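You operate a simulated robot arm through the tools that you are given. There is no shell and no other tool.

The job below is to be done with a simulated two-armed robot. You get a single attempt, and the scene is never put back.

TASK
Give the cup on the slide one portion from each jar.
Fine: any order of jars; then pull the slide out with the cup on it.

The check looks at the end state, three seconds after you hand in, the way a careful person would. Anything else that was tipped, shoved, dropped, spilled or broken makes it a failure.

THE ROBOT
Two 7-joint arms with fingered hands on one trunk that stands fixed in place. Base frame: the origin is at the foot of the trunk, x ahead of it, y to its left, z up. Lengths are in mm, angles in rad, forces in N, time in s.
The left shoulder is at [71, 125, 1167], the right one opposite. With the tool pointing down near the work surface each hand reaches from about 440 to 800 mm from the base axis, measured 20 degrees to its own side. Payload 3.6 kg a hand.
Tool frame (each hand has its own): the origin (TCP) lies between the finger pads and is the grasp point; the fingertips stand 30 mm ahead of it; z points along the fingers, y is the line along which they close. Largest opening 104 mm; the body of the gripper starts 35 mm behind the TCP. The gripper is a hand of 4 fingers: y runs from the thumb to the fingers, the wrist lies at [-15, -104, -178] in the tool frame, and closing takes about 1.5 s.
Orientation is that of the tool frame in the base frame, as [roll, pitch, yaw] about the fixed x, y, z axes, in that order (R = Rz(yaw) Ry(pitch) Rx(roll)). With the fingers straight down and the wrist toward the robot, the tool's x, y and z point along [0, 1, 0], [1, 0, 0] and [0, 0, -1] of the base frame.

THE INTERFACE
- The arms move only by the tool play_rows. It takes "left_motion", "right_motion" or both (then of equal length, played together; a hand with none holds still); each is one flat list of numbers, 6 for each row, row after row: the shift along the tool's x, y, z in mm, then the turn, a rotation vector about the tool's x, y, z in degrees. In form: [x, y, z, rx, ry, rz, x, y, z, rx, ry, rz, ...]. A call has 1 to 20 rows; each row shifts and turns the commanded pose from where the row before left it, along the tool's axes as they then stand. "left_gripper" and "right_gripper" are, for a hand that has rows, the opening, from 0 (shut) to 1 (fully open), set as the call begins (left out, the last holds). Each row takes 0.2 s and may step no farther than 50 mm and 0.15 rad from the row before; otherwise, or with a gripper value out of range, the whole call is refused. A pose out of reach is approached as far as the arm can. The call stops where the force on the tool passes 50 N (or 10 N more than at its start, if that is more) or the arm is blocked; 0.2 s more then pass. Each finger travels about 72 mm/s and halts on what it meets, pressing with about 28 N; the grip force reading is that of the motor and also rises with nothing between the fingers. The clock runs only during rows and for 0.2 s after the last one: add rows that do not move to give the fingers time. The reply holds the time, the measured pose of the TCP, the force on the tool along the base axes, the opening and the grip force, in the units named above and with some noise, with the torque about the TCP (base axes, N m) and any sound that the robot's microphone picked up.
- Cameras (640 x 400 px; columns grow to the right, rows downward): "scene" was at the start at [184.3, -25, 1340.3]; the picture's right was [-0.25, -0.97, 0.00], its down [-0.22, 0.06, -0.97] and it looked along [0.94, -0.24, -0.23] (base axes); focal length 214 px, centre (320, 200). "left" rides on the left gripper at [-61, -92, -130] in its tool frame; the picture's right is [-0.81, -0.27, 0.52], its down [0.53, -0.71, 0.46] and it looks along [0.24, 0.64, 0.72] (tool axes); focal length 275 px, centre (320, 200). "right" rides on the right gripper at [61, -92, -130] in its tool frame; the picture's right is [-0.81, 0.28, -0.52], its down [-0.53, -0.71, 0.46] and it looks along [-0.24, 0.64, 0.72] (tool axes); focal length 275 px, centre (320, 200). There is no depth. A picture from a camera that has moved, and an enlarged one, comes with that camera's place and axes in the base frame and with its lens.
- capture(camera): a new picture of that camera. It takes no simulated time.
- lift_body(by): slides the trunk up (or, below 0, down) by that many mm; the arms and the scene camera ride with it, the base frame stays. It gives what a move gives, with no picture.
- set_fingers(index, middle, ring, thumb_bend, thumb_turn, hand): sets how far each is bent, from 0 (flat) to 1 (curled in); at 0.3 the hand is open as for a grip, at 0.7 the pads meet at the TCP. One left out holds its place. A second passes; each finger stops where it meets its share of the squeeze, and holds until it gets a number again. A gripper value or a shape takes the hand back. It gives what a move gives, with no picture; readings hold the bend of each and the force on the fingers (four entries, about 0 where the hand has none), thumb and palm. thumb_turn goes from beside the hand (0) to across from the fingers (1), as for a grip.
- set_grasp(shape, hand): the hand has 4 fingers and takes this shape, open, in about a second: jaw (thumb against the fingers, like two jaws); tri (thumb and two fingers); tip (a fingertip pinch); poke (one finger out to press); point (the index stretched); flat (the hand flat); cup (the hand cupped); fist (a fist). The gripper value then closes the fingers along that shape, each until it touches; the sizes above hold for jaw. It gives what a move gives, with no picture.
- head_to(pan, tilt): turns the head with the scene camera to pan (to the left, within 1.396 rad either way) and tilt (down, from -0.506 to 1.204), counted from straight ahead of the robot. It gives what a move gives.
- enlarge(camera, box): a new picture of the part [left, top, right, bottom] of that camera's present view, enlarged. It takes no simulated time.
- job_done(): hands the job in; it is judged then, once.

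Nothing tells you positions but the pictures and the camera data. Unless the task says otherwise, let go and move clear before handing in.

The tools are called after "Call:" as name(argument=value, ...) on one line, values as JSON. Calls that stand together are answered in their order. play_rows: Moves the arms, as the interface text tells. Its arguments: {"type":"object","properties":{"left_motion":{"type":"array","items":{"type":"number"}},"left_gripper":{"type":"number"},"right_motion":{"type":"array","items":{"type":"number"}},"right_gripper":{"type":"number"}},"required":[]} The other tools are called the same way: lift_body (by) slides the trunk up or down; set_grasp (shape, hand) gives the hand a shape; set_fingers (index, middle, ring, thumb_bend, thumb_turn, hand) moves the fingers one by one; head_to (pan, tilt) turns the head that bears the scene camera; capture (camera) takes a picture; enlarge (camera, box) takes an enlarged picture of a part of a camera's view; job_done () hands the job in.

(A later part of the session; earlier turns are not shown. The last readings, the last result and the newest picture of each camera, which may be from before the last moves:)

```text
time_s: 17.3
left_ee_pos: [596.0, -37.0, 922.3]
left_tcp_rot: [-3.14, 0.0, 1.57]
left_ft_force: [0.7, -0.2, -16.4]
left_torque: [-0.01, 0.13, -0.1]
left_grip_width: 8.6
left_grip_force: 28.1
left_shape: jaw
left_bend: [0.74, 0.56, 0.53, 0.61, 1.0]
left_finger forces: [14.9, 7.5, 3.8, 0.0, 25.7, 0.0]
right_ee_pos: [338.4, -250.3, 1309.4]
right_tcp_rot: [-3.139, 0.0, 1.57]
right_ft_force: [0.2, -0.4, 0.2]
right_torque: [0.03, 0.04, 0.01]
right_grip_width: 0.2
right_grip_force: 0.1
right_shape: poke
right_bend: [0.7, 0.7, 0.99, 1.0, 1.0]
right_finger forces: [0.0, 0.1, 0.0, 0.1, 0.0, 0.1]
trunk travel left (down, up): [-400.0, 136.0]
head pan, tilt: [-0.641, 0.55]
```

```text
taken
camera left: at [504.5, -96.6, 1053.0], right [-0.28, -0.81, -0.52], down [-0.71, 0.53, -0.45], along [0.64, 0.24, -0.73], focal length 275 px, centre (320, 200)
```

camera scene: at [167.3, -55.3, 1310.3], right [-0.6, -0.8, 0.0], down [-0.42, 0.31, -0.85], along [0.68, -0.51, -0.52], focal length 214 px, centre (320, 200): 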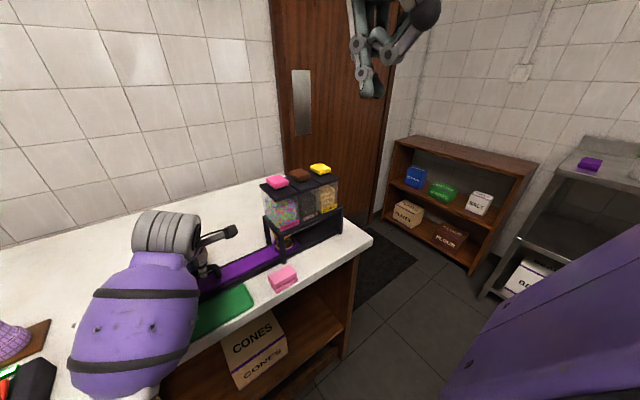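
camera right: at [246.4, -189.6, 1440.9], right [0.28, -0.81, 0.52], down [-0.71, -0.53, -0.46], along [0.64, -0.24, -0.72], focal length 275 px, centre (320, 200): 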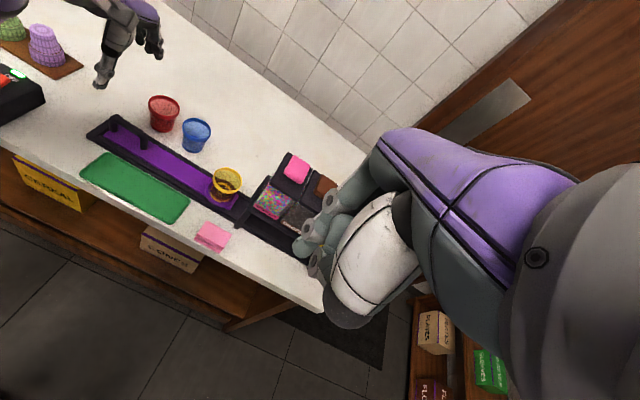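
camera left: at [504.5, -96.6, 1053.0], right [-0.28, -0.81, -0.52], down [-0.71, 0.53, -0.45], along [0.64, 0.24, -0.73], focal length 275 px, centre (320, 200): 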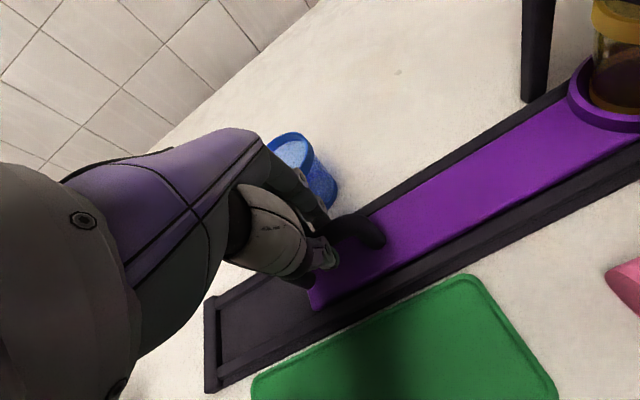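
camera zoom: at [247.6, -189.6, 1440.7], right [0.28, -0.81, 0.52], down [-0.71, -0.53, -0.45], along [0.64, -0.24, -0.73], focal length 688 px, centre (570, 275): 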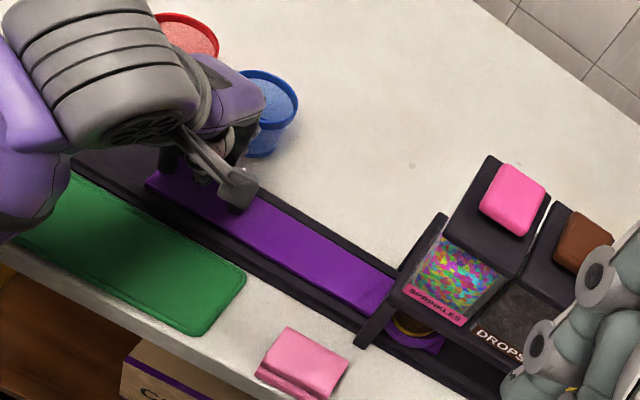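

The cup is now under the sprinkles jar (estimated y≈-247). The right hand goes over the pink button, staying high at first.

Call:
play_rows(right_motion=[0, 20, 0, 0, 0, 0, 0, 32, 0, 0, 0, 0, 0, 35, 0, 0, 0, 0, 0, 35, 0, 0, 0, 0, 0, 35, 0, 0, 0, 0, 1, 35, 10, 0, 0, 0, 1, 35, 20, 0, 0, 0, 0, 20, 25, 0, 0, 0, 0, 11, 25, 0, 0, 0, 0, 0, 25, 0, 0, 0, 0, 0, 20, 0, 0, 0, 0, 0, 15, 0, 0, 0])

Call:
capture(camera="scene")

Call:
enlarge(camera="scene", box=[225, 125, 385, 250])

Call:
capture(camera="right")

Call:
capture(camera="left")

```text
time_s: 19.9
left_ee_pos: [596.2, -37.9, 922.5]
left_tcp_rot: [-3.139, -0.002, 1.571]
left_ft_force: [1.0, -0.6, -14.0]
left_torque: [0.01, 0.1, -0.1]
left_grip_width: 8.4
left_grip_force: 27.7
left_shape: jaw
left_bend: [0.74, 0.56, 0.53, 0.61, 1.0]
left_finger forces: [14.7, 7.8, 4.1, 0.1, 25.1, 0.0]
right_ee_pos: [596.6, -247.9, 1168.7]
right_tcp_rot: [-3.14, -0.001, 1.572]
right_ft_force: [-0.5, -0.3, -0.1]
right_torque: [0.0, 0.0, 0.06]
right_grip_width: 0.0
right_grip_force: 0.1
right_shape: poke
right_bend: [0.7, 0.7, 0.99, 1.0, 1.0]
right_finger forces: [0.0, 0.0, 0.1, 0.1, 0.1, 0.1]
trunk travel left (down, up): [-400.0, 136.0]
head pan, tilt: [-0.641, 0.55]
```

```text
taken
camera scene: at [167.3, -55.4, 1310.3], right [-0.6, -0.8, 0.0], down [-0.42, 0.31, -0.85], along [0.68, -0.51, -0.52], focal length 214 px, centre (320, 200)
```

scene: 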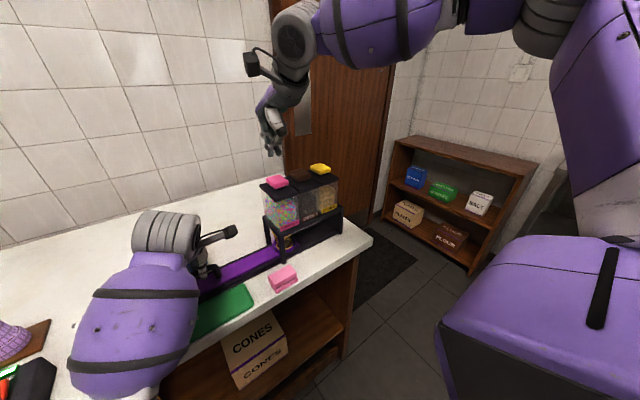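

```text
3.20 times, centred on (305, 188) of scene
camera zoom: at [167.3, -55.4, 1310.3], right [-0.6, -0.8, 0.0], down [-0.42, 0.31, -0.85], along [0.68, -0.51, -0.52], focal length 686 px, centre (368, 240)
```

zoom: 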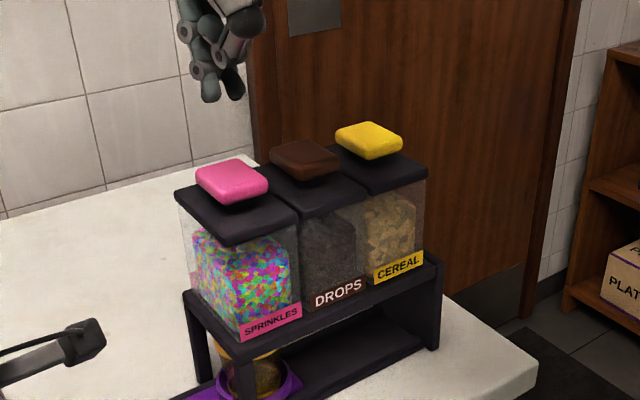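

```text
taken
camera right: at [505.1, -186.9, 1300.5], right [0.28, -0.81, 0.52], down [-0.71, -0.53, -0.45], along [0.64, -0.24, -0.73], focal length 275 px, centre (320, 200)
```

right: 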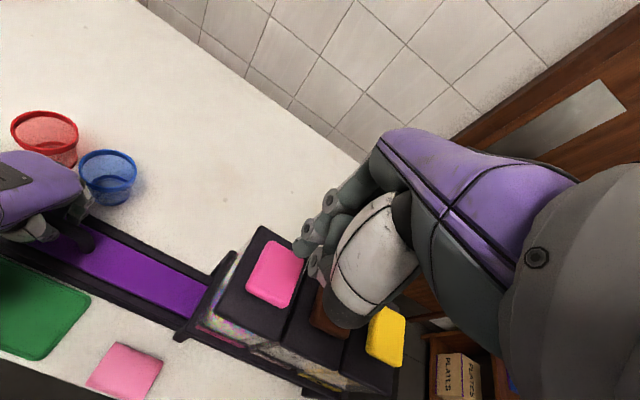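

```text
taken
camera left: at [504.4, -96.5, 1052.9], right [-0.28, -0.81, -0.52], down [-0.71, 0.53, -0.45], along [0.64, 0.24, -0.73], focal length 275 px, centre (320, 200)
```

left: 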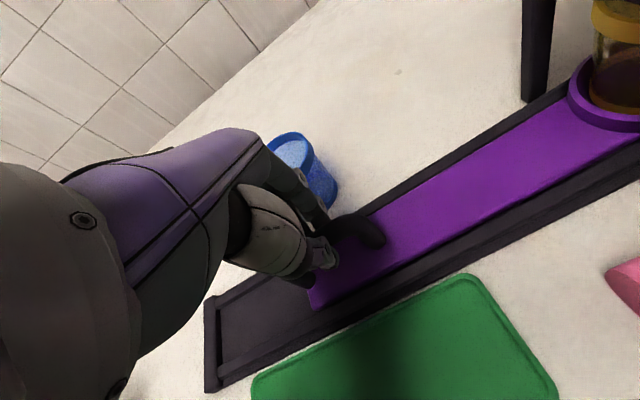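

The finger pair is directly over the pink button. I'll lower to just above it.

Call:
play_rows(right_motion=[0, 0, 12, 0, 0, 0, 0, 0, 15, 0, 0, 0, 0, 0, 12, 0, 0, 0, 0, 0, 6, 0, 0, 0, 0, 0, 4, 0, 0, 0, 0, 0, 2, 0, 0, 0])

Call:
enlarge(camera="scene", box=[225, 125, 385, 250])

Call:
enlarge(camera="right", box=[220, 160, 420, 360])

```text
time_s: 21.3
left_ee_pos: [595.2, -35.1, 922.1]
left_tcp_rot: [-3.139, 0.0, 1.571]
left_ft_force: [0.8, -0.2, -14.0]
left_torque: [0.01, 0.12, -0.15]
left_grip_width: 8.8
left_grip_force: 28.3
left_shape: jaw
left_bend: [0.74, 0.56, 0.53, 0.61, 1.0]
left_finger forces: [14.7, 7.6, 4.0, 0.1, 25.2, 0.0]
right_ee_pos: [597.2, -249.2, 1118.6]
right_tcp_rot: [-3.141, 0.001, 1.57]
right_ft_force: [1.2, 0.0, 0.1]
right_torque: [0.02, 0.01, 0.02]
right_grip_width: 0.0
right_grip_force: 0.1
right_shape: poke
right_bend: [0.7, 0.7, 0.99, 1.0, 1.0]
right_finger forces: [0.1, 0.1, 0.1, 0.0, 0.1, 0.0]
trunk travel left (down, up): [-400.0, 136.0]
head pan, tilt: [-0.641, 0.55]
```

```text
3.20 times, centred on (305, 188) of scene
camera zoom: at [167.3, -55.4, 1310.3], right [-0.6, -0.8, 0.0], down [-0.42, 0.31, -0.85], along [0.68, -0.51, -0.52], focal length 686 px, centre (368, 240)
```

zoom: 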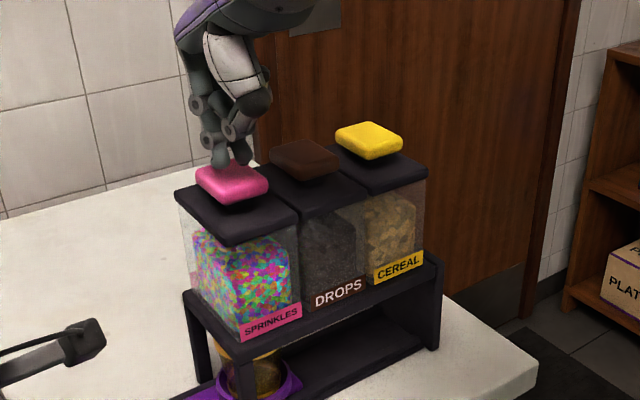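

```text
2.00 times, centred on (320, 260) of right
camera zoom: at [505.8, -187.9, 1249.5], right [0.28, -0.81, 0.52], down [-0.71, -0.53, -0.46], along [0.64, -0.24, -0.73], focal length 551 px, centre (320, 80)
```

zoom: 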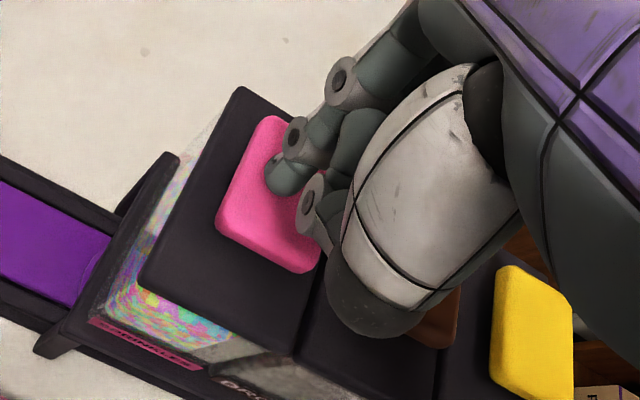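

The fingers are a few mm above the pink button. I'll press down slowly in small steps, listening for a response.

Call:
play_rows(right_motion=[0, -1, 2, 0, 0, 0, 0, -1, 2, 0, 0, 0, 0, 0, 2, 0, 0, 0, 0, 0, 2, 0, 0, 0, 0, 0, 2, 0, 0, 0])

Call:
enlarge(camera="scene", box=[225, 165, 345, 285])

```text
time_s: 22.5
left_ee_pos: [596.4, -36.0, 921.7]
left_tcp_rot: [-3.14, 0.0, 1.571]
left_ft_force: [2.2, -0.8, -14.3]
left_torque: [0.03, 0.06, -0.15]
left_grip_width: 8.8
left_grip_force: 28.2
left_shape: jaw
left_bend: [0.74, 0.56, 0.53, 0.61, 1.0]
left_finger forces: [15.1, 7.8, 4.2, 0.0, 25.0, 0.0]
right_ee_pos: [595.2, -248.2, 1107.4]
right_tcp_rot: [3.141, -0.002, 1.571]
right_ft_force: [0.3, -0.6, 2.1]
right_torque: [-0.03, 0.04, 0.01]
right_grip_width: 0.0
right_grip_force: 0.1
right_shape: poke
right_bend: [0.7, 0.7, 0.99, 1.0, 1.0]
right_finger forces: [0.1, 2.0, 0.0, 0.0, 0.0, 0.0]
trunk travel left (down, up): [-400.0, 136.0]
head pan, tilt: [-0.641, 0.55]
```

```text
3.33 times, centred on (285, 225) of scene
camera zoom: at [167.2, -55.4, 1310.3], right [-0.6, -0.8, 0.0], down [-0.42, 0.31, -0.85], along [0.68, -0.51, -0.52], focal length 715 px, centre (437, 117)
```

zoom: 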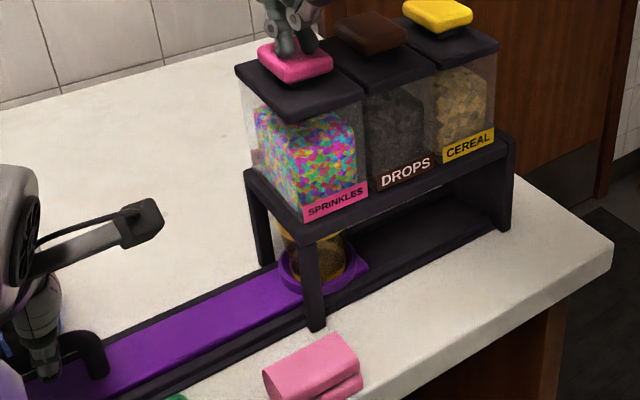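

Contact is made at TCP z≈1108 with 2 N. I'll keep pressing.

Call:
play_rows(right_motion=[0, 0, 2, 0, 0, 0, 0, 0, 2, 0, 0, 0, 0, 0, 2, 0, 0, 0])

Call:
enlarge(camera="scene", box=[225, 165, 345, 285])

```text
time_s: 23.3
left_ee_pos: [596.0, -36.4, 923.0]
left_tcp_rot: [3.141, -0.001, 1.572]
left_ft_force: [1.4, -0.8, -14.9]
left_torque: [-0.01, 0.03, -0.15]
left_grip_width: 8.5
left_grip_force: 28.4
left_shape: jaw
left_bend: [0.74, 0.56, 0.53, 0.61, 1.0]
left_finger forces: [15.1, 7.9, 4.3, 0.0, 25.0, 0.0]
right_ee_pos: [594.6, -246.9, 1101.7]
right_tcp_rot: [3.142, 0.001, 1.57]
right_ft_force: [1.6, -1.9, 4.3]
right_torque: [-0.11, 0.02, 0.01]
right_grip_width: 0.0
right_grip_force: 0.1
right_shape: poke
right_bend: [0.7, 0.7, 0.99, 1.0, 1.0]
right_finger forces: [0.0, 4.6, 0.0, 0.1, 0.0, 0.0]
trunk travel left (down, up): [-400.0, 136.0]
head pan, tilt: [-0.641, 0.55]
```

```text
3.33 times, centred on (285, 225) of scene
camera zoom: at [167.2, -55.4, 1310.3], right [-0.6, -0.8, 0.0], down [-0.42, 0.31, -0.85], along [0.68, -0.51, -0.52], focal length 715 px, centre (437, 117)
```

zoom: 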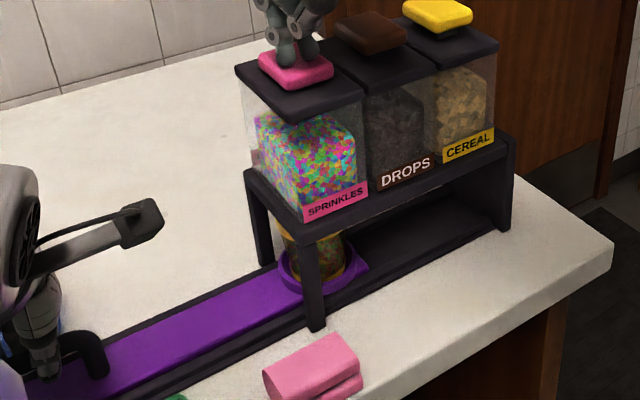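

Sprinkles seem to have dropped into the cup. I'll look closely before releasing.

Call:
enlarge(camera="scene", box=[265, 215, 325, 255])

Call:
enlarge(camera="scene", box=[260, 170, 310, 220])

Call:
enlarge(camera="left", box=[480, 0, 640, 140])

```text
10.00 times, centred on (295, 235) of scene
camera zoom: at [167.2, -55.4, 1310.3], right [-0.6, -0.8, 0.0], down [-0.42, 0.31, -0.85], along [0.68, -0.51, -0.52], focal length 2145 px, centre (570, -150)
```

zoom: 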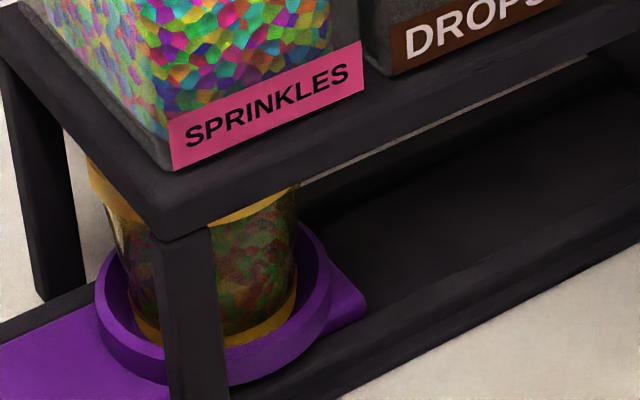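

```text
8.00 times, centred on (285, 195) of scene
camera zoom: at [167.2, -55.4, 1310.3], right [-0.6, -0.8, 0.0], down [-0.42, 0.31, -0.85], along [0.68, -0.51, -0.52], focal length 1716 px, centre (600, 240)
```

zoom: 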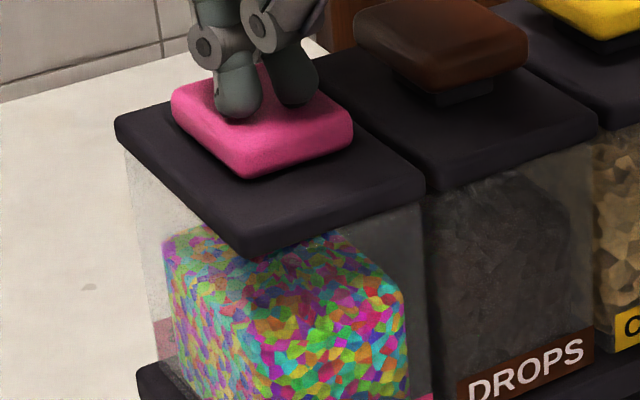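

```text
2.86 times, centred on (560, 70) of left
camera zoom: at [504.3, -96.5, 1052.9], right [-0.28, -0.81, -0.52], down [-0.71, 0.53, -0.45], along [0.64, 0.24, -0.73], focal length 786 px, centre (-366, 571)
```

zoom: 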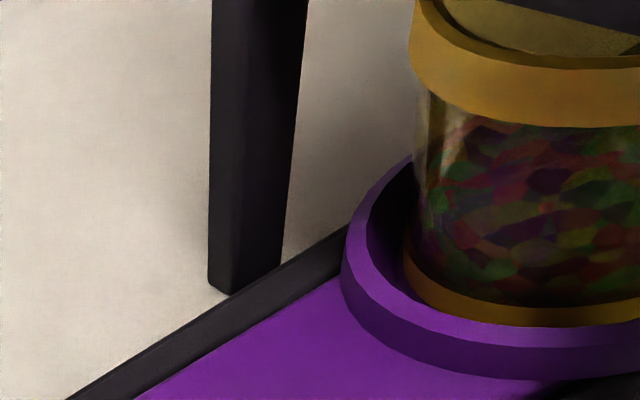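

A portion of sprinkles is in the cup, so I'll release the pink button by lifting straight up, then check that nothing more fell.

Call:
play_rows(right_motion=[0, 0, -6, 0, 0, 0, 0, 0, -12, 0, 0, 0, 0, 0, -16, 0, 0, 0, 0, 0, -16, 0, 0, 0, 0, 0, -5, 0, 0, 0])

Call:
enlarge(camera="scene", box=[225, 165, 345, 285])

Call:
enlarge(camera="left", box=[480, 0, 640, 140])

```text
time_s: 24.5
left_ee_pos: [595.3, -36.2, 921.0]
left_tcp_rot: [3.141, 0.002, 1.571]
left_ft_force: [1.3, 1.1, -14.4]
left_torque: [0.03, 0.1, -0.12]
left_grip_width: 8.6
left_grip_force: 28.2
left_shape: jaw
left_bend: [0.74, 0.56, 0.53, 0.61, 1.0]
left_finger forces: [14.6, 7.7, 4.1, 0.0, 25.3, 0.0]
right_ee_pos: [595.2, -247.0, 1158.4]
right_tcp_rot: [-3.14, -0.002, 1.572]
right_ft_force: [-1.1, -0.5, -0.8]
right_torque: [0.02, -0.04, -0.01]
right_grip_width: 0.0
right_grip_force: 0.1
right_shape: poke
right_bend: [0.7, 0.7, 0.99, 1.0, 1.0]
right_finger forces: [0.0, 0.1, 0.0, 0.0, 0.0, 0.0]
trunk travel left (down, up): [-400.0, 136.0]
head pan, tilt: [-0.641, 0.55]
```

```text
3.33 times, centred on (285, 225) of scene
camera zoom: at [167.3, -55.4, 1310.3], right [-0.6, -0.8, 0.0], down [-0.42, 0.31, -0.85], along [0.68, -0.51, -0.52], focal length 715 px, centre (437, 117)
```

zoom: 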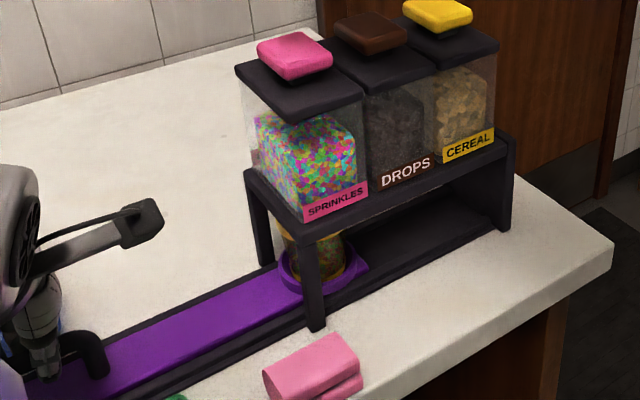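

```text
2.86 times, centred on (560, 70) of left
camera zoom: at [504.4, -96.5, 1052.8], right [-0.28, -0.81, -0.52], down [-0.71, 0.53, -0.45], along [0.64, 0.24, -0.73], focal length 786 px, centre (-366, 571)
```

zoom: 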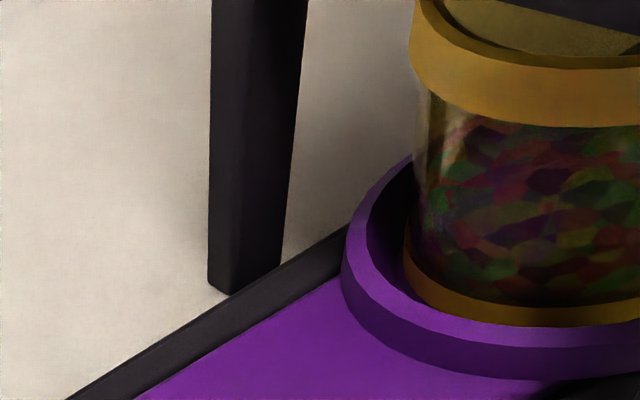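

The pink button popped back and the sprinkles are in. Next I slide the cup 63.5 mm on to the drops jar and move the right hand across at the same time.

Call:
play_rows(left_motion=[-3, 0, 0, 0, 0, 0, -7, 0, 0, 0, 0, 0, -8, 0, 0, 0, 0, 0, -8, 0, 0, 0, 0, 0, -8, 0, 0, 0, 0, 0, -8, 0, 0, 0, 0, 0, -8, 0, 0, 0, 0, 0, -8, 0, 0, 0, 0, 0, -4, 0, 0, 0, 0, 0, -1.5, 0, 0, 0, 0, 0], right_motion=[-3, 0, -5, 0, 0, 0, -7, 0, -5, 0, 0, 0, -8, 0, 0, 0, 0, 0, -8, 0, 0, 0, 0, 0, -8, 0, 0, 0, 0, 0, -8, 0, 0, 0, 0, 0, -8, 0, 0, 0, 0, 0, -8, 0, 0, 0, 0, 0, -4, 0, 0, 0, 0, 0, -2, 0, 0, 0, 0, 0])

Call:
enlarge(camera="scene", box=[225, 125, 385, 285])

Call:
capture(camera="right")

Call:
capture(camera="left")

```text
time_s: 26.7
left_ee_pos: [595.9, -99.3, 922.1]
left_tcp_rot: [3.142, -0.001, 1.57]
left_ft_force: [1.6, -0.9, -16.4]
left_torque: [-0.01, 0.13, -0.11]
left_grip_width: 8.7
left_grip_force: 27.5
left_shape: jaw
left_bend: [0.74, 0.56, 0.53, 0.61, 1.0]
left_finger forces: [15.2, 8.0, 4.1, 0.0, 25.1, 0.0]
right_ee_pos: [595.1, -313.0, 1167.7]
right_tcp_rot: [-3.141, 0.002, 1.571]
right_ft_force: [0.5, -0.4, 0.3]
right_torque: [-0.02, -0.02, -0.02]
right_grip_width: 0.1
right_grip_force: 0.0
right_shape: poke
right_bend: [0.7, 0.7, 0.99, 1.0, 1.0]
right_finger forces: [0.0, 0.1, 0.0, 0.0, 0.0, 0.0]
trunk travel left (down, up): [-400.0, 136.0]
head pan, tilt: [-0.641, 0.55]
```

```text
2.50 times, centred on (305, 205) of scene
camera zoom: at [167.6, -55.7, 1310.3], right [-0.6, -0.8, 0.0], down [-0.42, 0.31, -0.85], along [0.68, -0.51, -0.52], focal length 536 px, centre (358, 188)
```

zoom: 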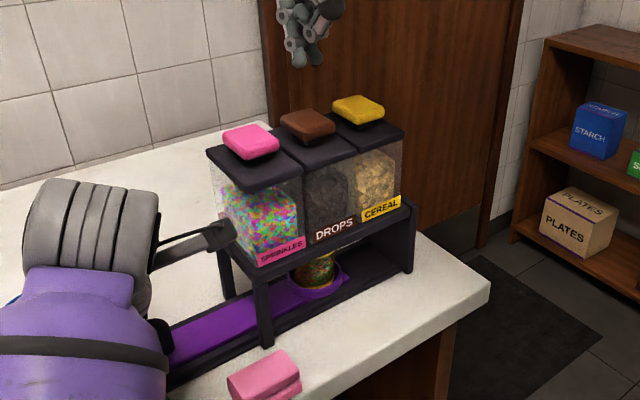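

```text
taken
camera right: at [503.6, -251.7, 1298.6], right [0.28, -0.81, 0.52], down [-0.71, -0.53, -0.45], along [0.64, -0.24, -0.73], focal length 275 px, centre (320, 200)
```

right: 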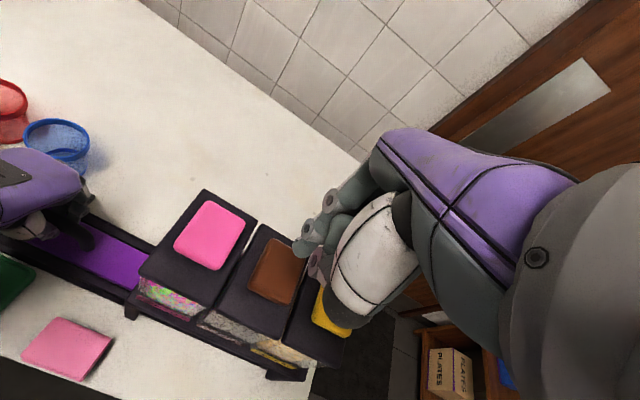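

```text
taken
camera left: at [504.0, -160.4, 1052.9], right [-0.28, -0.81, -0.52], down [-0.71, 0.53, -0.45], along [0.64, 0.24, -0.72], focal length 275 px, centre (320, 200)
```

left: 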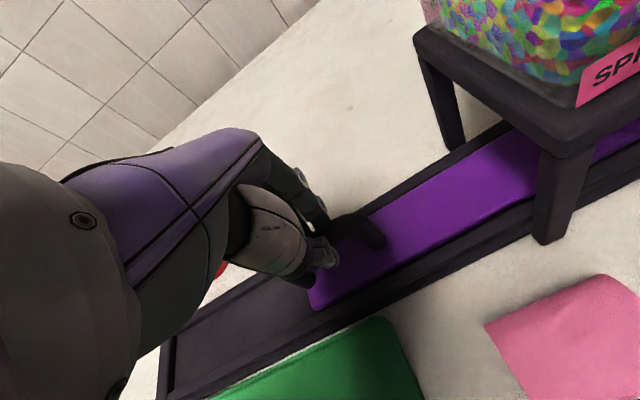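

The cup is under the drops jar, and the right fingers are aligned over the brown button just as they were over the pink one. I'll lower and press it.

Call:
play_rows(right_motion=[0, 0, 12, 0, 0, 0, 0, 0, 15, 0, 0, 0, 0, 0, 14, 0, 0, 0, 0, 0, 8, 0, 0, 0, 0, 0, 5, 0, 0, 0, 0, 0, 3, 0, 0, 0])

Call:
enlarge(camera="scene", box=[255, 165, 375, 285])

Call:
enlarge(camera="right", box=[220, 160, 420, 360])

```text
time_s: 28.1
left_ee_pos: [595.3, -100.6, 921.4]
left_tcp_rot: [-3.14, 0.001, 1.571]
left_ft_force: [3.9, -3.3, -13.3]
left_torque: [-0.03, 0.0, -0.19]
left_grip_width: 8.5
left_grip_force: 27.8
left_shape: jaw
left_bend: [0.74, 0.55, 0.53, 0.61, 1.0]
left_finger forces: [15.8, 8.5, 4.5, 0.0, 24.8, 0.0]
right_ee_pos: [594.3, -312.9, 1110.8]
right_tcp_rot: [3.141, 0.0, 1.571]
right_ft_force: [-0.5, 0.3, 1.2]
right_torque: [0.01, 0.01, 0.01]
right_grip_width: 0.1
right_grip_force: 0.0
right_shape: poke
right_bend: [0.7, 0.7, 0.99, 1.0, 1.0]
right_finger forces: [0.1, 0.9, 0.0, 0.0, 0.0, 0.1]
trunk travel left (down, up): [-400.0, 136.0]
head pan, tilt: [-0.641, 0.55]
```

```text
3.33 times, centred on (315, 225) of scene
camera zoom: at [167.5, -55.7, 1310.3], right [-0.6, -0.8, 0.0], down [-0.42, 0.31, -0.85], along [0.68, -0.51, -0.52], focal length 715 px, centre (337, 117)
```

zoom: 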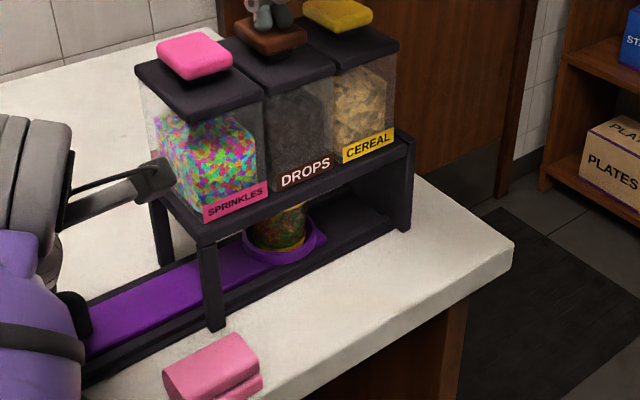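

```text
2.00 times, centred on (320, 260) of right
camera zoom: at [502.8, -251.4, 1241.5], right [0.28, -0.81, 0.52], down [-0.71, -0.53, -0.46], along [0.64, -0.24, -0.73], focal length 551 px, centre (320, 80)
```

zoom: 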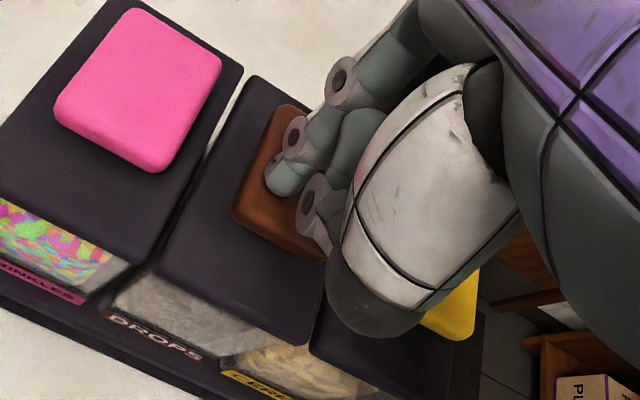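

Contact was just made with the brown button. I'll press about 9 mm, the same depth as before.

Call:
play_rows(right_motion=[0, 0, 3, 0, 0, 0, 0, 0, 2, 0, 0, 0, 0, 0, 2, 0, 0, 0, 0, 0, 2, 0, 0, 0])

Call:
enlarge(camera="scene", box=[255, 165, 375, 285])

Call:
enlarge(camera="scene", box=[285, 215, 345, 255])

```text
time_s: 29.1
left_ee_pos: [595.6, -98.5, 921.9]
left_tcp_rot: [-3.139, 0.001, 1.573]
left_ft_force: [4.9, -1.7, -12.3]
left_torque: [-0.01, 0.0, -0.17]
left_grip_width: 8.4
left_grip_force: 28.2
left_shape: jaw
left_bend: [0.74, 0.55, 0.52, 0.61, 1.0]
left_finger forces: [16.2, 8.6, 4.4, 0.0, 24.7, 0.1]
right_ee_pos: [595.1, -313.1, 1102.2]
right_tcp_rot: [-3.141, 0.001, 1.571]
right_ft_force: [1.6, -1.1, 4.1]
right_torque: [-0.07, -0.01, 0.0]
right_grip_width: 0.0
right_grip_force: 0.1
right_shape: poke
right_bend: [0.7, 0.7, 0.99, 1.0, 1.0]
right_finger forces: [0.0, 4.5, 0.1, 0.1, 0.1, 0.0]
trunk travel left (down, up): [-400.0, 136.0]
head pan, tilt: [-0.641, 0.55]
```

```text
3.33 times, centred on (315, 225) of scene
camera zoom: at [167.3, -55.7, 1310.3], right [-0.6, -0.8, 0.0], down [-0.42, 0.31, -0.85], along [0.68, -0.51, -0.52], focal length 715 px, centre (337, 117)
```

zoom: 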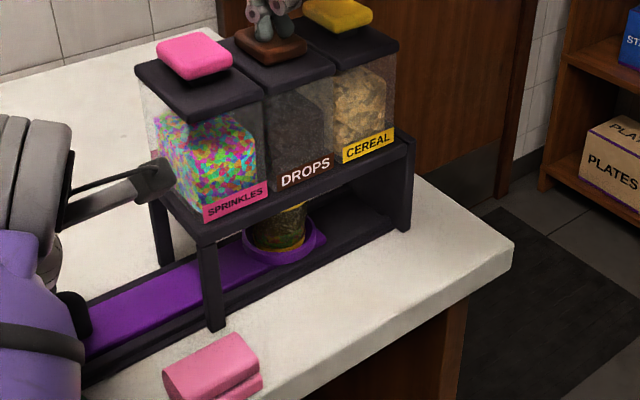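

```text
10.00 times, centred on (315, 235) of scene
camera zoom: at [167.3, -55.7, 1310.3], right [-0.6, -0.8, 0.0], down [-0.42, 0.31, -0.85], along [0.68, -0.51, -0.52], focal length 2145 px, centre (370, -150)
```

zoom: 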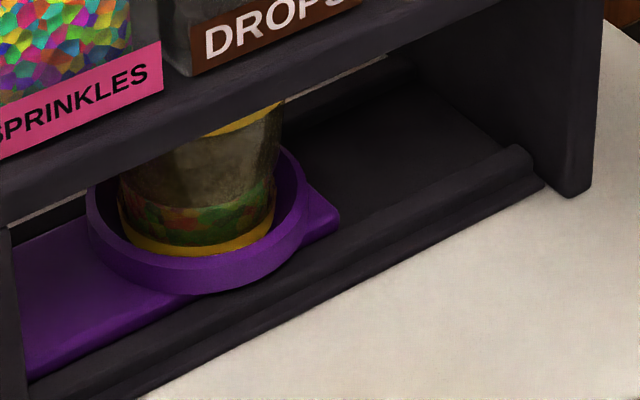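

The drops now sit as a layer above the sprinkles. I'll release the brown button and check.

Call:
play_rows(right_motion=[0, 0, -6, 0, 0, 0, 0, 0, -12, 0, 0, 0, 0, 0, -16, 0, 0, 0, 0, 0, -16, 0, 0, 0, 0, 0, -14, 0, 0, 0])

Call:
enlarge(camera="scene", box=[255, 165, 375, 285])

Call:
enlarge(camera="scene", box=[285, 215, 345, 255])

Call:
capture(camera="right")

```text
time_s: 30.3
left_ee_pos: [595.1, -100.4, 920.8]
left_tcp_rot: [-3.141, 0.001, 1.571]
left_ft_force: [3.0, -1.5, -11.5]
left_torque: [-0.06, 0.0, -0.11]
left_grip_width: 8.6
left_grip_force: 28.4
left_shape: jaw
left_bend: [0.74, 0.55, 0.52, 0.61, 1.0]
left_finger forces: [15.7, 8.3, 4.3, 0.0, 24.9, 0.0]
right_ee_pos: [593.5, -311.7, 1166.1]
right_tcp_rot: [3.142, 0.002, 1.574]
right_ft_force: [0.7, 0.1, 0.0]
right_torque: [0.0, 0.03, -0.02]
right_grip_width: 0.0
right_grip_force: 0.0
right_shape: poke
right_bend: [0.7, 0.7, 0.99, 1.0, 1.0]
right_finger forces: [0.0, 0.0, 0.0, 0.1, 0.1, 0.0]
trunk travel left (down, up): [-400.0, 136.0]
head pan, tilt: [-0.641, 0.55]
```

```text
3.33 times, centred on (315, 225) of scene
camera zoom: at [167.4, -55.7, 1310.3], right [-0.6, -0.8, 0.0], down [-0.42, 0.31, -0.85], along [0.68, -0.51, -0.52], focal length 715 px, centre (337, 117)
```

zoom: 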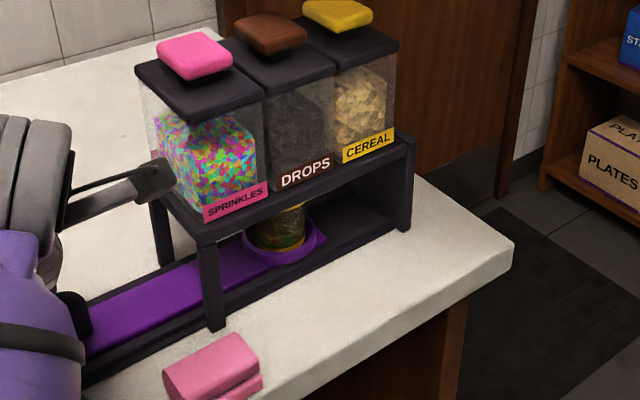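

```text
10.00 times, centred on (315, 235) of scene
camera zoom: at [167.4, -55.7, 1310.3], right [-0.6, -0.8, 0.0], down [-0.42, 0.31, -0.85], along [0.68, -0.51, -0.52], focal length 2145 px, centre (370, -150)
```

zoom: 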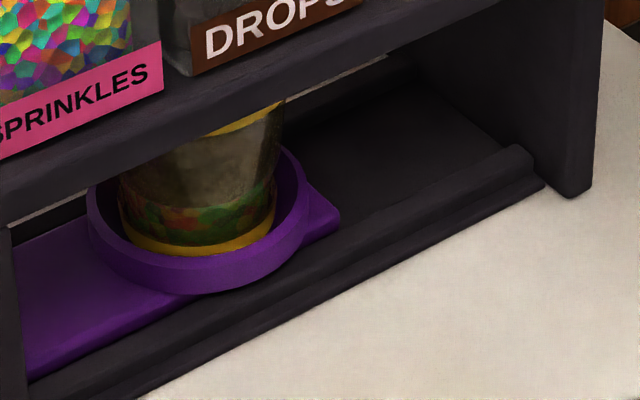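

```text
taken
camera right: at [502.4, -250.2, 1295.8], right [0.28, -0.81, 0.52], down [-0.71, -0.53, -0.45], along [0.64, -0.24, -0.73], focal length 275 px, centre (320, 200)
```

right: 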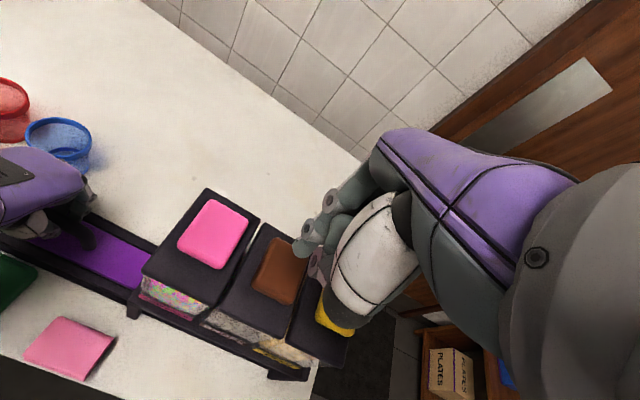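

Two portions are in. I'll slide toward the cereal jar in two parts, checking the left wrist camera's clearance from the stand.

Call:
play_rows(left_motion=[-3, 0, 0, 0, 0, 0, -6, 0, 0, 0, 0, 0, -8, 0, 0, 0, 0, 0, -8, 0, 0, 0, 0, 0, -7, 0, 0, 0, 0, 0, -3, 0, 0, 0, 0, 0], right_motion=[-8, 0, 0, 0, 0, 0, -12, 0, 0, 0, 0, 0, -14, 0, 0, 0, 0, 0, -14, 0, 0, 0, 0, 0, -9, 0, 0, 0, 0, 0, -4, 0, 0, 0, 0, 0])

Call:
enlarge(camera="scene", box=[195, 115, 375, 285])

Call:
capture(camera="right")

Call:
capture(camera="left")

```text
time_s: 31.7
left_ee_pos: [595.8, -134.1, 921.1]
left_tcp_rot: [-3.141, -0.002, 1.57]
left_ft_force: [-2.9, 0.0, -13.8]
left_torque: [-0.01, 0.23, -0.07]
left_grip_width: 8.7
left_grip_force: 28.1
left_shape: jaw
left_bend: [0.74, 0.56, 0.53, 0.61, 1.0]
left_finger forces: [14.2, 7.3, 3.6, 0.0, 27.8, 0.1]
right_ee_pos: [592.7, -372.9, 1166.1]
right_tcp_rot: [-3.14, 0.0, 1.57]
right_ft_force: [-0.5, -0.6, 0.3]
right_torque: [-0.02, 0.0, 0.01]
right_grip_width: 0.0
right_grip_force: 0.0
right_shape: poke
right_bend: [0.7, 0.7, 0.99, 1.0, 1.0]
right_finger forces: [0.0, 0.0, 0.0, 0.0, 0.0, 0.0]
trunk travel left (down, up): [-400.0, 136.0]
head pan, tilt: [-0.641, 0.55]
```

```text
2.35 times, centred on (285, 200) of scene
camera zoom: at [166.8, -55.5, 1310.3], right [-0.6, -0.8, 0.0], down [-0.42, 0.31, -0.85], along [0.68, -0.51, -0.52], focal length 505 px, centre (402, 200)
```

zoom: 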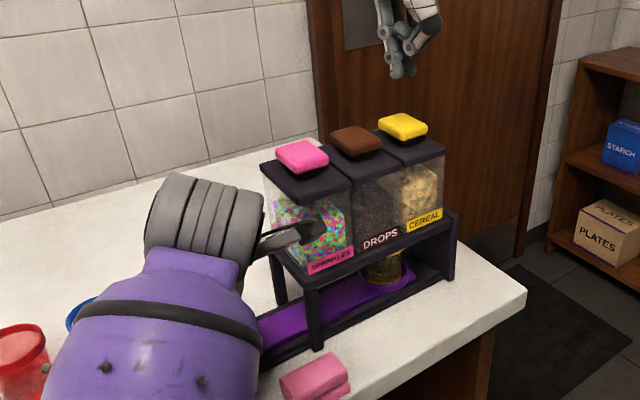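

```text
taken
camera right: at [502.4, -311.9, 1296.5], right [0.28, -0.81, 0.52], down [-0.71, -0.53, -0.45], along [0.64, -0.24, -0.73], focal length 275 px, centre (320, 200)
```

right: 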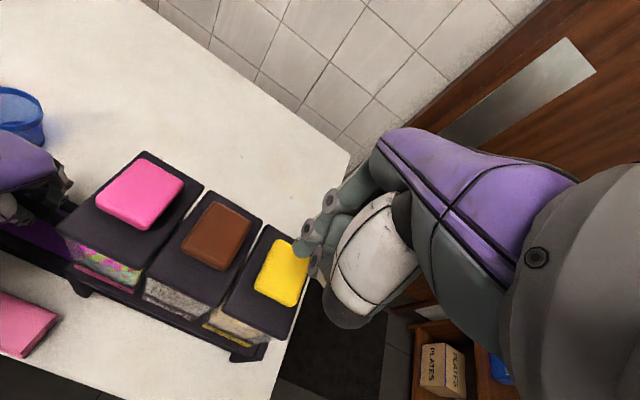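

```text
taken
camera left: at [504.6, -195.2, 1052.9], right [-0.28, -0.81, -0.52], down [-0.71, 0.53, -0.45], along [0.64, 0.24, -0.73], focal length 275 px, centre (320, 200)
```

left: 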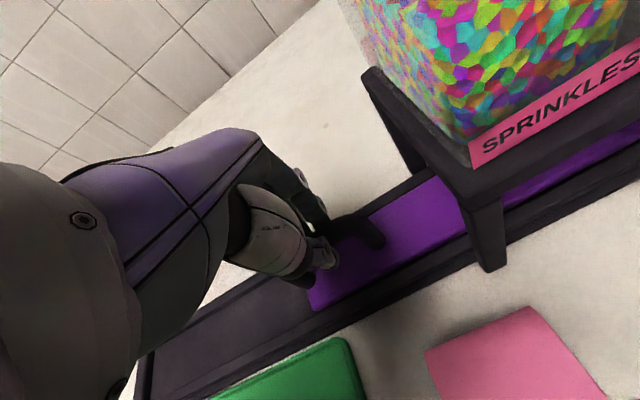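

The stand's front corner is at about (549, -215), leaving roughly 25 mm clearance for the left wrist camera, and the yellow button is aligned. I'll finish the slide with another 27.5 mm.

Call:
play_rows(left_motion=[-3, 0, 0, 0, 0, 0, -6, 0, 0, 0, 0, 0, -6, 0, 0, 0, 0, 0, -6, 0, 0, 0, 0, 0, -4, 0, 0, 0, 0, 0, -2.5, 0, 0, 0, 0, 0])

Call:
enlarge(camera="scene", box=[195, 115, 375, 285])

Call:
enlarge(camera="scene", box=[285, 200, 345, 240])

Call:
capture(camera="left")

```text
time_s: 33.1
left_ee_pos: [595.7, -162.9, 920.8]
left_tcp_rot: [3.141, 0.0, 1.571]
left_ft_force: [1.3, -1.8, -11.8]
left_torque: [-0.05, 0.1, -0.13]
left_grip_width: 8.6
left_grip_force: 28.1
left_shape: jaw
left_bend: [0.74, 0.56, 0.53, 0.61, 1.0]
left_finger forces: [15.2, 8.0, 4.3, 0.1, 26.0, 0.0]
right_ee_pos: [593.5, -372.6, 1165.3]
right_tcp_rot: [3.14, 0.001, 1.57]
right_ft_force: [-0.2, 0.0, 0.8]
right_torque: [0.0, -0.01, -0.01]
right_grip_width: 0.0
right_grip_force: 0.0
right_shape: poke
right_bend: [0.7, 0.7, 0.99, 1.0, 1.0]
right_finger forces: [0.0, 0.1, 0.0, 0.0, 0.0, 0.0]
trunk travel left (down, up): [-400.0, 136.0]
head pan, tilt: [-0.641, 0.55]
```

```text
2.35 times, centred on (285, 200) of scene
camera zoom: at [167.1, -55.7, 1310.3], right [-0.6, -0.8, 0.0], down [-0.42, 0.31, -0.85], along [0.68, -0.51, -0.52], focal length 505 px, centre (402, 200)
```

zoom: 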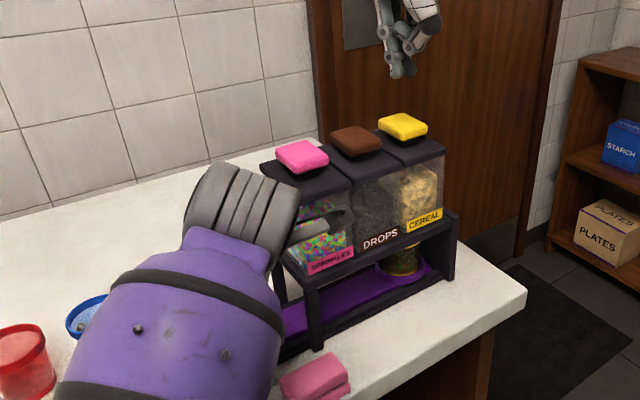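

```text
10.00 times, centred on (315, 220) of scene
camera zoom: at [167.1, -55.7, 1310.3], right [-0.6, -0.8, 0.0], down [-0.42, 0.31, -0.85], along [0.68, -0.51, -0.52], focal length 2145 px, centre (370, 0)
```

zoom: 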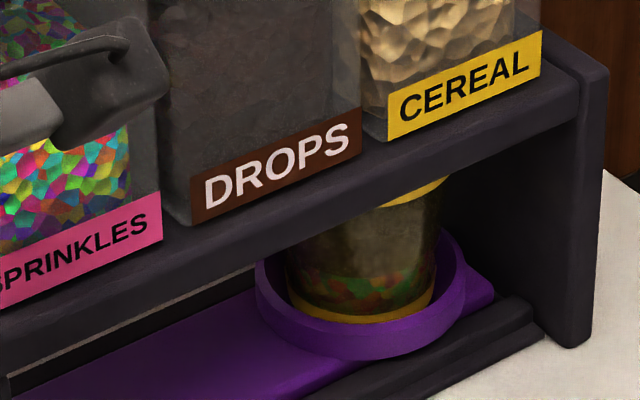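

```text
taken
camera left: at [504.0, -222.4, 1052.6], right [-0.28, -0.81, -0.52], down [-0.71, 0.53, -0.46], along [0.64, 0.24, -0.72], focal length 275 px, centre (320, 200)
```

left: 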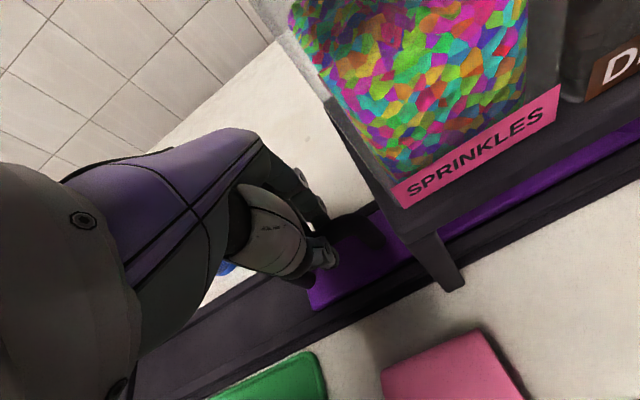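

The cup is under the cereal jar to within a few mm. I'll nudge it 2 mm further and lower the right fingers onto the yellow button.

Call:
play_rows(left_motion=[-1, 0, 0, 0, 0, 0, -1, 0, 0, 0, 0, 0, 0, 0, 0, 0, 0, 0, 0, 0, 0, 0, 0, 0, 0, 0, 0, 0, 0, 0, 0, 0, 0, 0, 0, 0], right_motion=[0, 0, 12, 0, 0, 0, 0, 0, 15, 0, 0, 0, 0, 0, 12, 0, 0, 0, 0, 0, 8, 0, 0, 0, 0, 0, 5, 0, 0, 0, 0, 0, 3, 0, 0, 0])

Call:
enlarge(camera="scene", box=[255, 135, 375, 255])

Call:
enlarge(camera="right", box=[220, 160, 420, 360])

```text
time_s: 34.5
left_ee_pos: [594.3, -164.3, 921.2]
left_tcp_rot: [-3.14, -0.001, 1.57]
left_ft_force: [4.5, -2.7, -6.2]
left_torque: [0.0, -0.02, -0.19]
left_grip_width: 8.8
left_grip_force: 28.0
left_shape: jaw
left_bend: [0.74, 0.55, 0.52, 0.61, 1.0]
left_finger forces: [15.7, 8.3, 4.5, 0.0, 24.7, 0.0]
right_ee_pos: [594.3, -374.4, 1110.3]
right_tcp_rot: [-3.142, -0.001, 1.571]
right_ft_force: [0.5, 0.1, 1.6]
right_torque: [0.03, -0.04, 0.0]
right_grip_width: 0.0
right_grip_force: 0.1
right_shape: poke
right_bend: [0.7, 0.7, 0.99, 1.0, 1.0]
right_finger forces: [0.0, 1.3, 0.0, 0.0, 0.1, 0.0]
trunk travel left (down, up): [-400.0, 136.0]
head pan, tilt: [-0.641, 0.55]
```

```text
3.33 times, centred on (315, 195) of scene
camera zoom: at [166.9, -55.7, 1310.4], right [-0.6, -0.8, 0.0], down [-0.42, 0.31, -0.85], along [0.68, -0.51, -0.52], focal length 715 px, centre (337, 217)
```

zoom: 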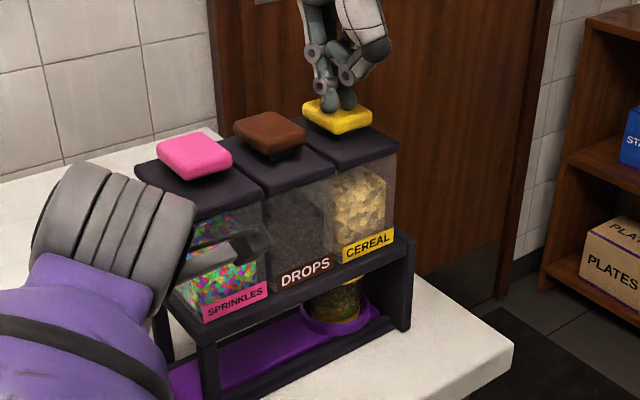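

```text
2.00 times, centred on (320, 260) of right
camera zoom: at [502.6, -313.2, 1240.8], right [0.28, -0.81, 0.52], down [-0.71, -0.53, -0.46], along [0.65, -0.24, -0.72], focal length 551 px, centre (320, 80)
```

zoom: 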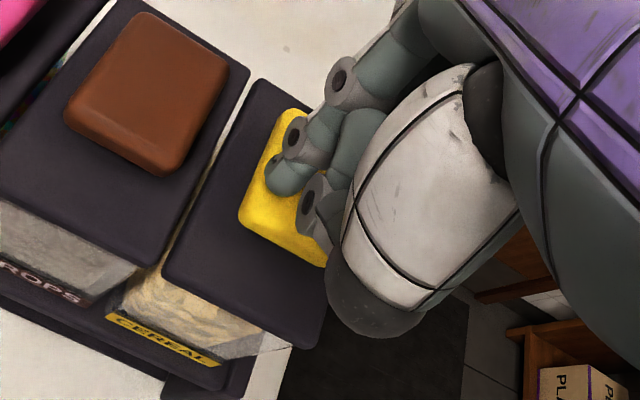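

Contact is made with the yellow button. I'll press the same depth as the others.

Call:
play_rows(right_motion=[0, 0, 3, 0, 0, 0, 0, 0, 2, 0, 0, 0, 0, 0, 2, 0, 0, 0, 0, 0, 2, 0, 0, 0])

Call:
enlarge(camera="scene", box=[255, 135, 375, 255])

Call:
enlarge(camera="scene", box=[285, 200, 345, 240])

```text
time_s: 35.5
left_ee_pos: [595.3, -164.4, 920.2]
left_tcp_rot: [-3.141, -0.001, 1.57]
left_ft_force: [4.2, -2.9, -4.8]
left_torque: [0.04, -0.09, -0.13]
left_grip_width: 8.8
left_grip_force: 28.2
left_shape: jaw
left_bend: [0.74, 0.55, 0.52, 0.61, 1.0]
left_finger forces: [15.8, 8.4, 4.5, 0.0, 24.3, 0.1]
right_ee_pos: [594.2, -373.2, 1101.5]
right_tcp_rot: [3.141, -0.001, 1.573]
right_ft_force: [0.4, -1.9, 3.8]
right_torque: [-0.09, 0.0, -0.01]
right_grip_width: 0.0
right_grip_force: 0.1
right_shape: poke
right_bend: [0.7, 0.7, 0.99, 1.0, 1.0]
right_finger forces: [0.0, 4.6, 0.0, 0.1, 0.0, 0.1]
trunk travel left (down, up): [-400.0, 136.0]
head pan, tilt: [-0.641, 0.55]
```

```text
3.33 times, centred on (315, 195) of scene
camera zoom: at [166.6, -55.6, 1310.4], right [-0.6, -0.8, 0.0], down [-0.42, 0.31, -0.85], along [0.68, -0.51, -0.52], focal length 715 px, centre (337, 217)
```

zoom: 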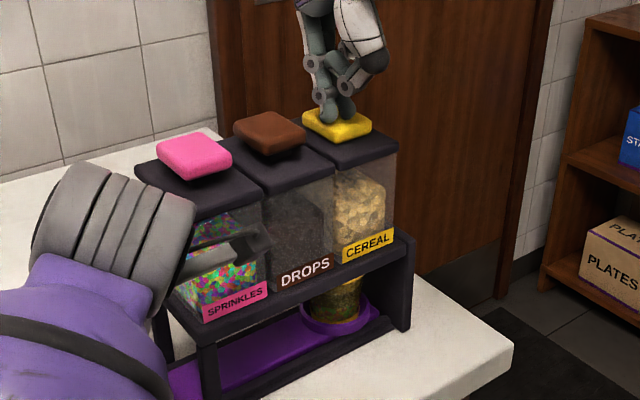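

```text
10.00 times, centred on (315, 220) of scene
camera zoom: at [166.6, -55.6, 1310.4], right [-0.6, -0.8, 0.0], down [-0.42, 0.31, -0.85], along [0.68, -0.51, -0.52], focal length 2145 px, centre (370, 0)
```

zoom: 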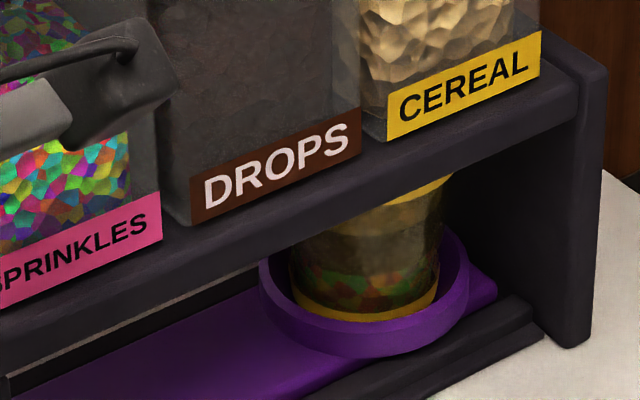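

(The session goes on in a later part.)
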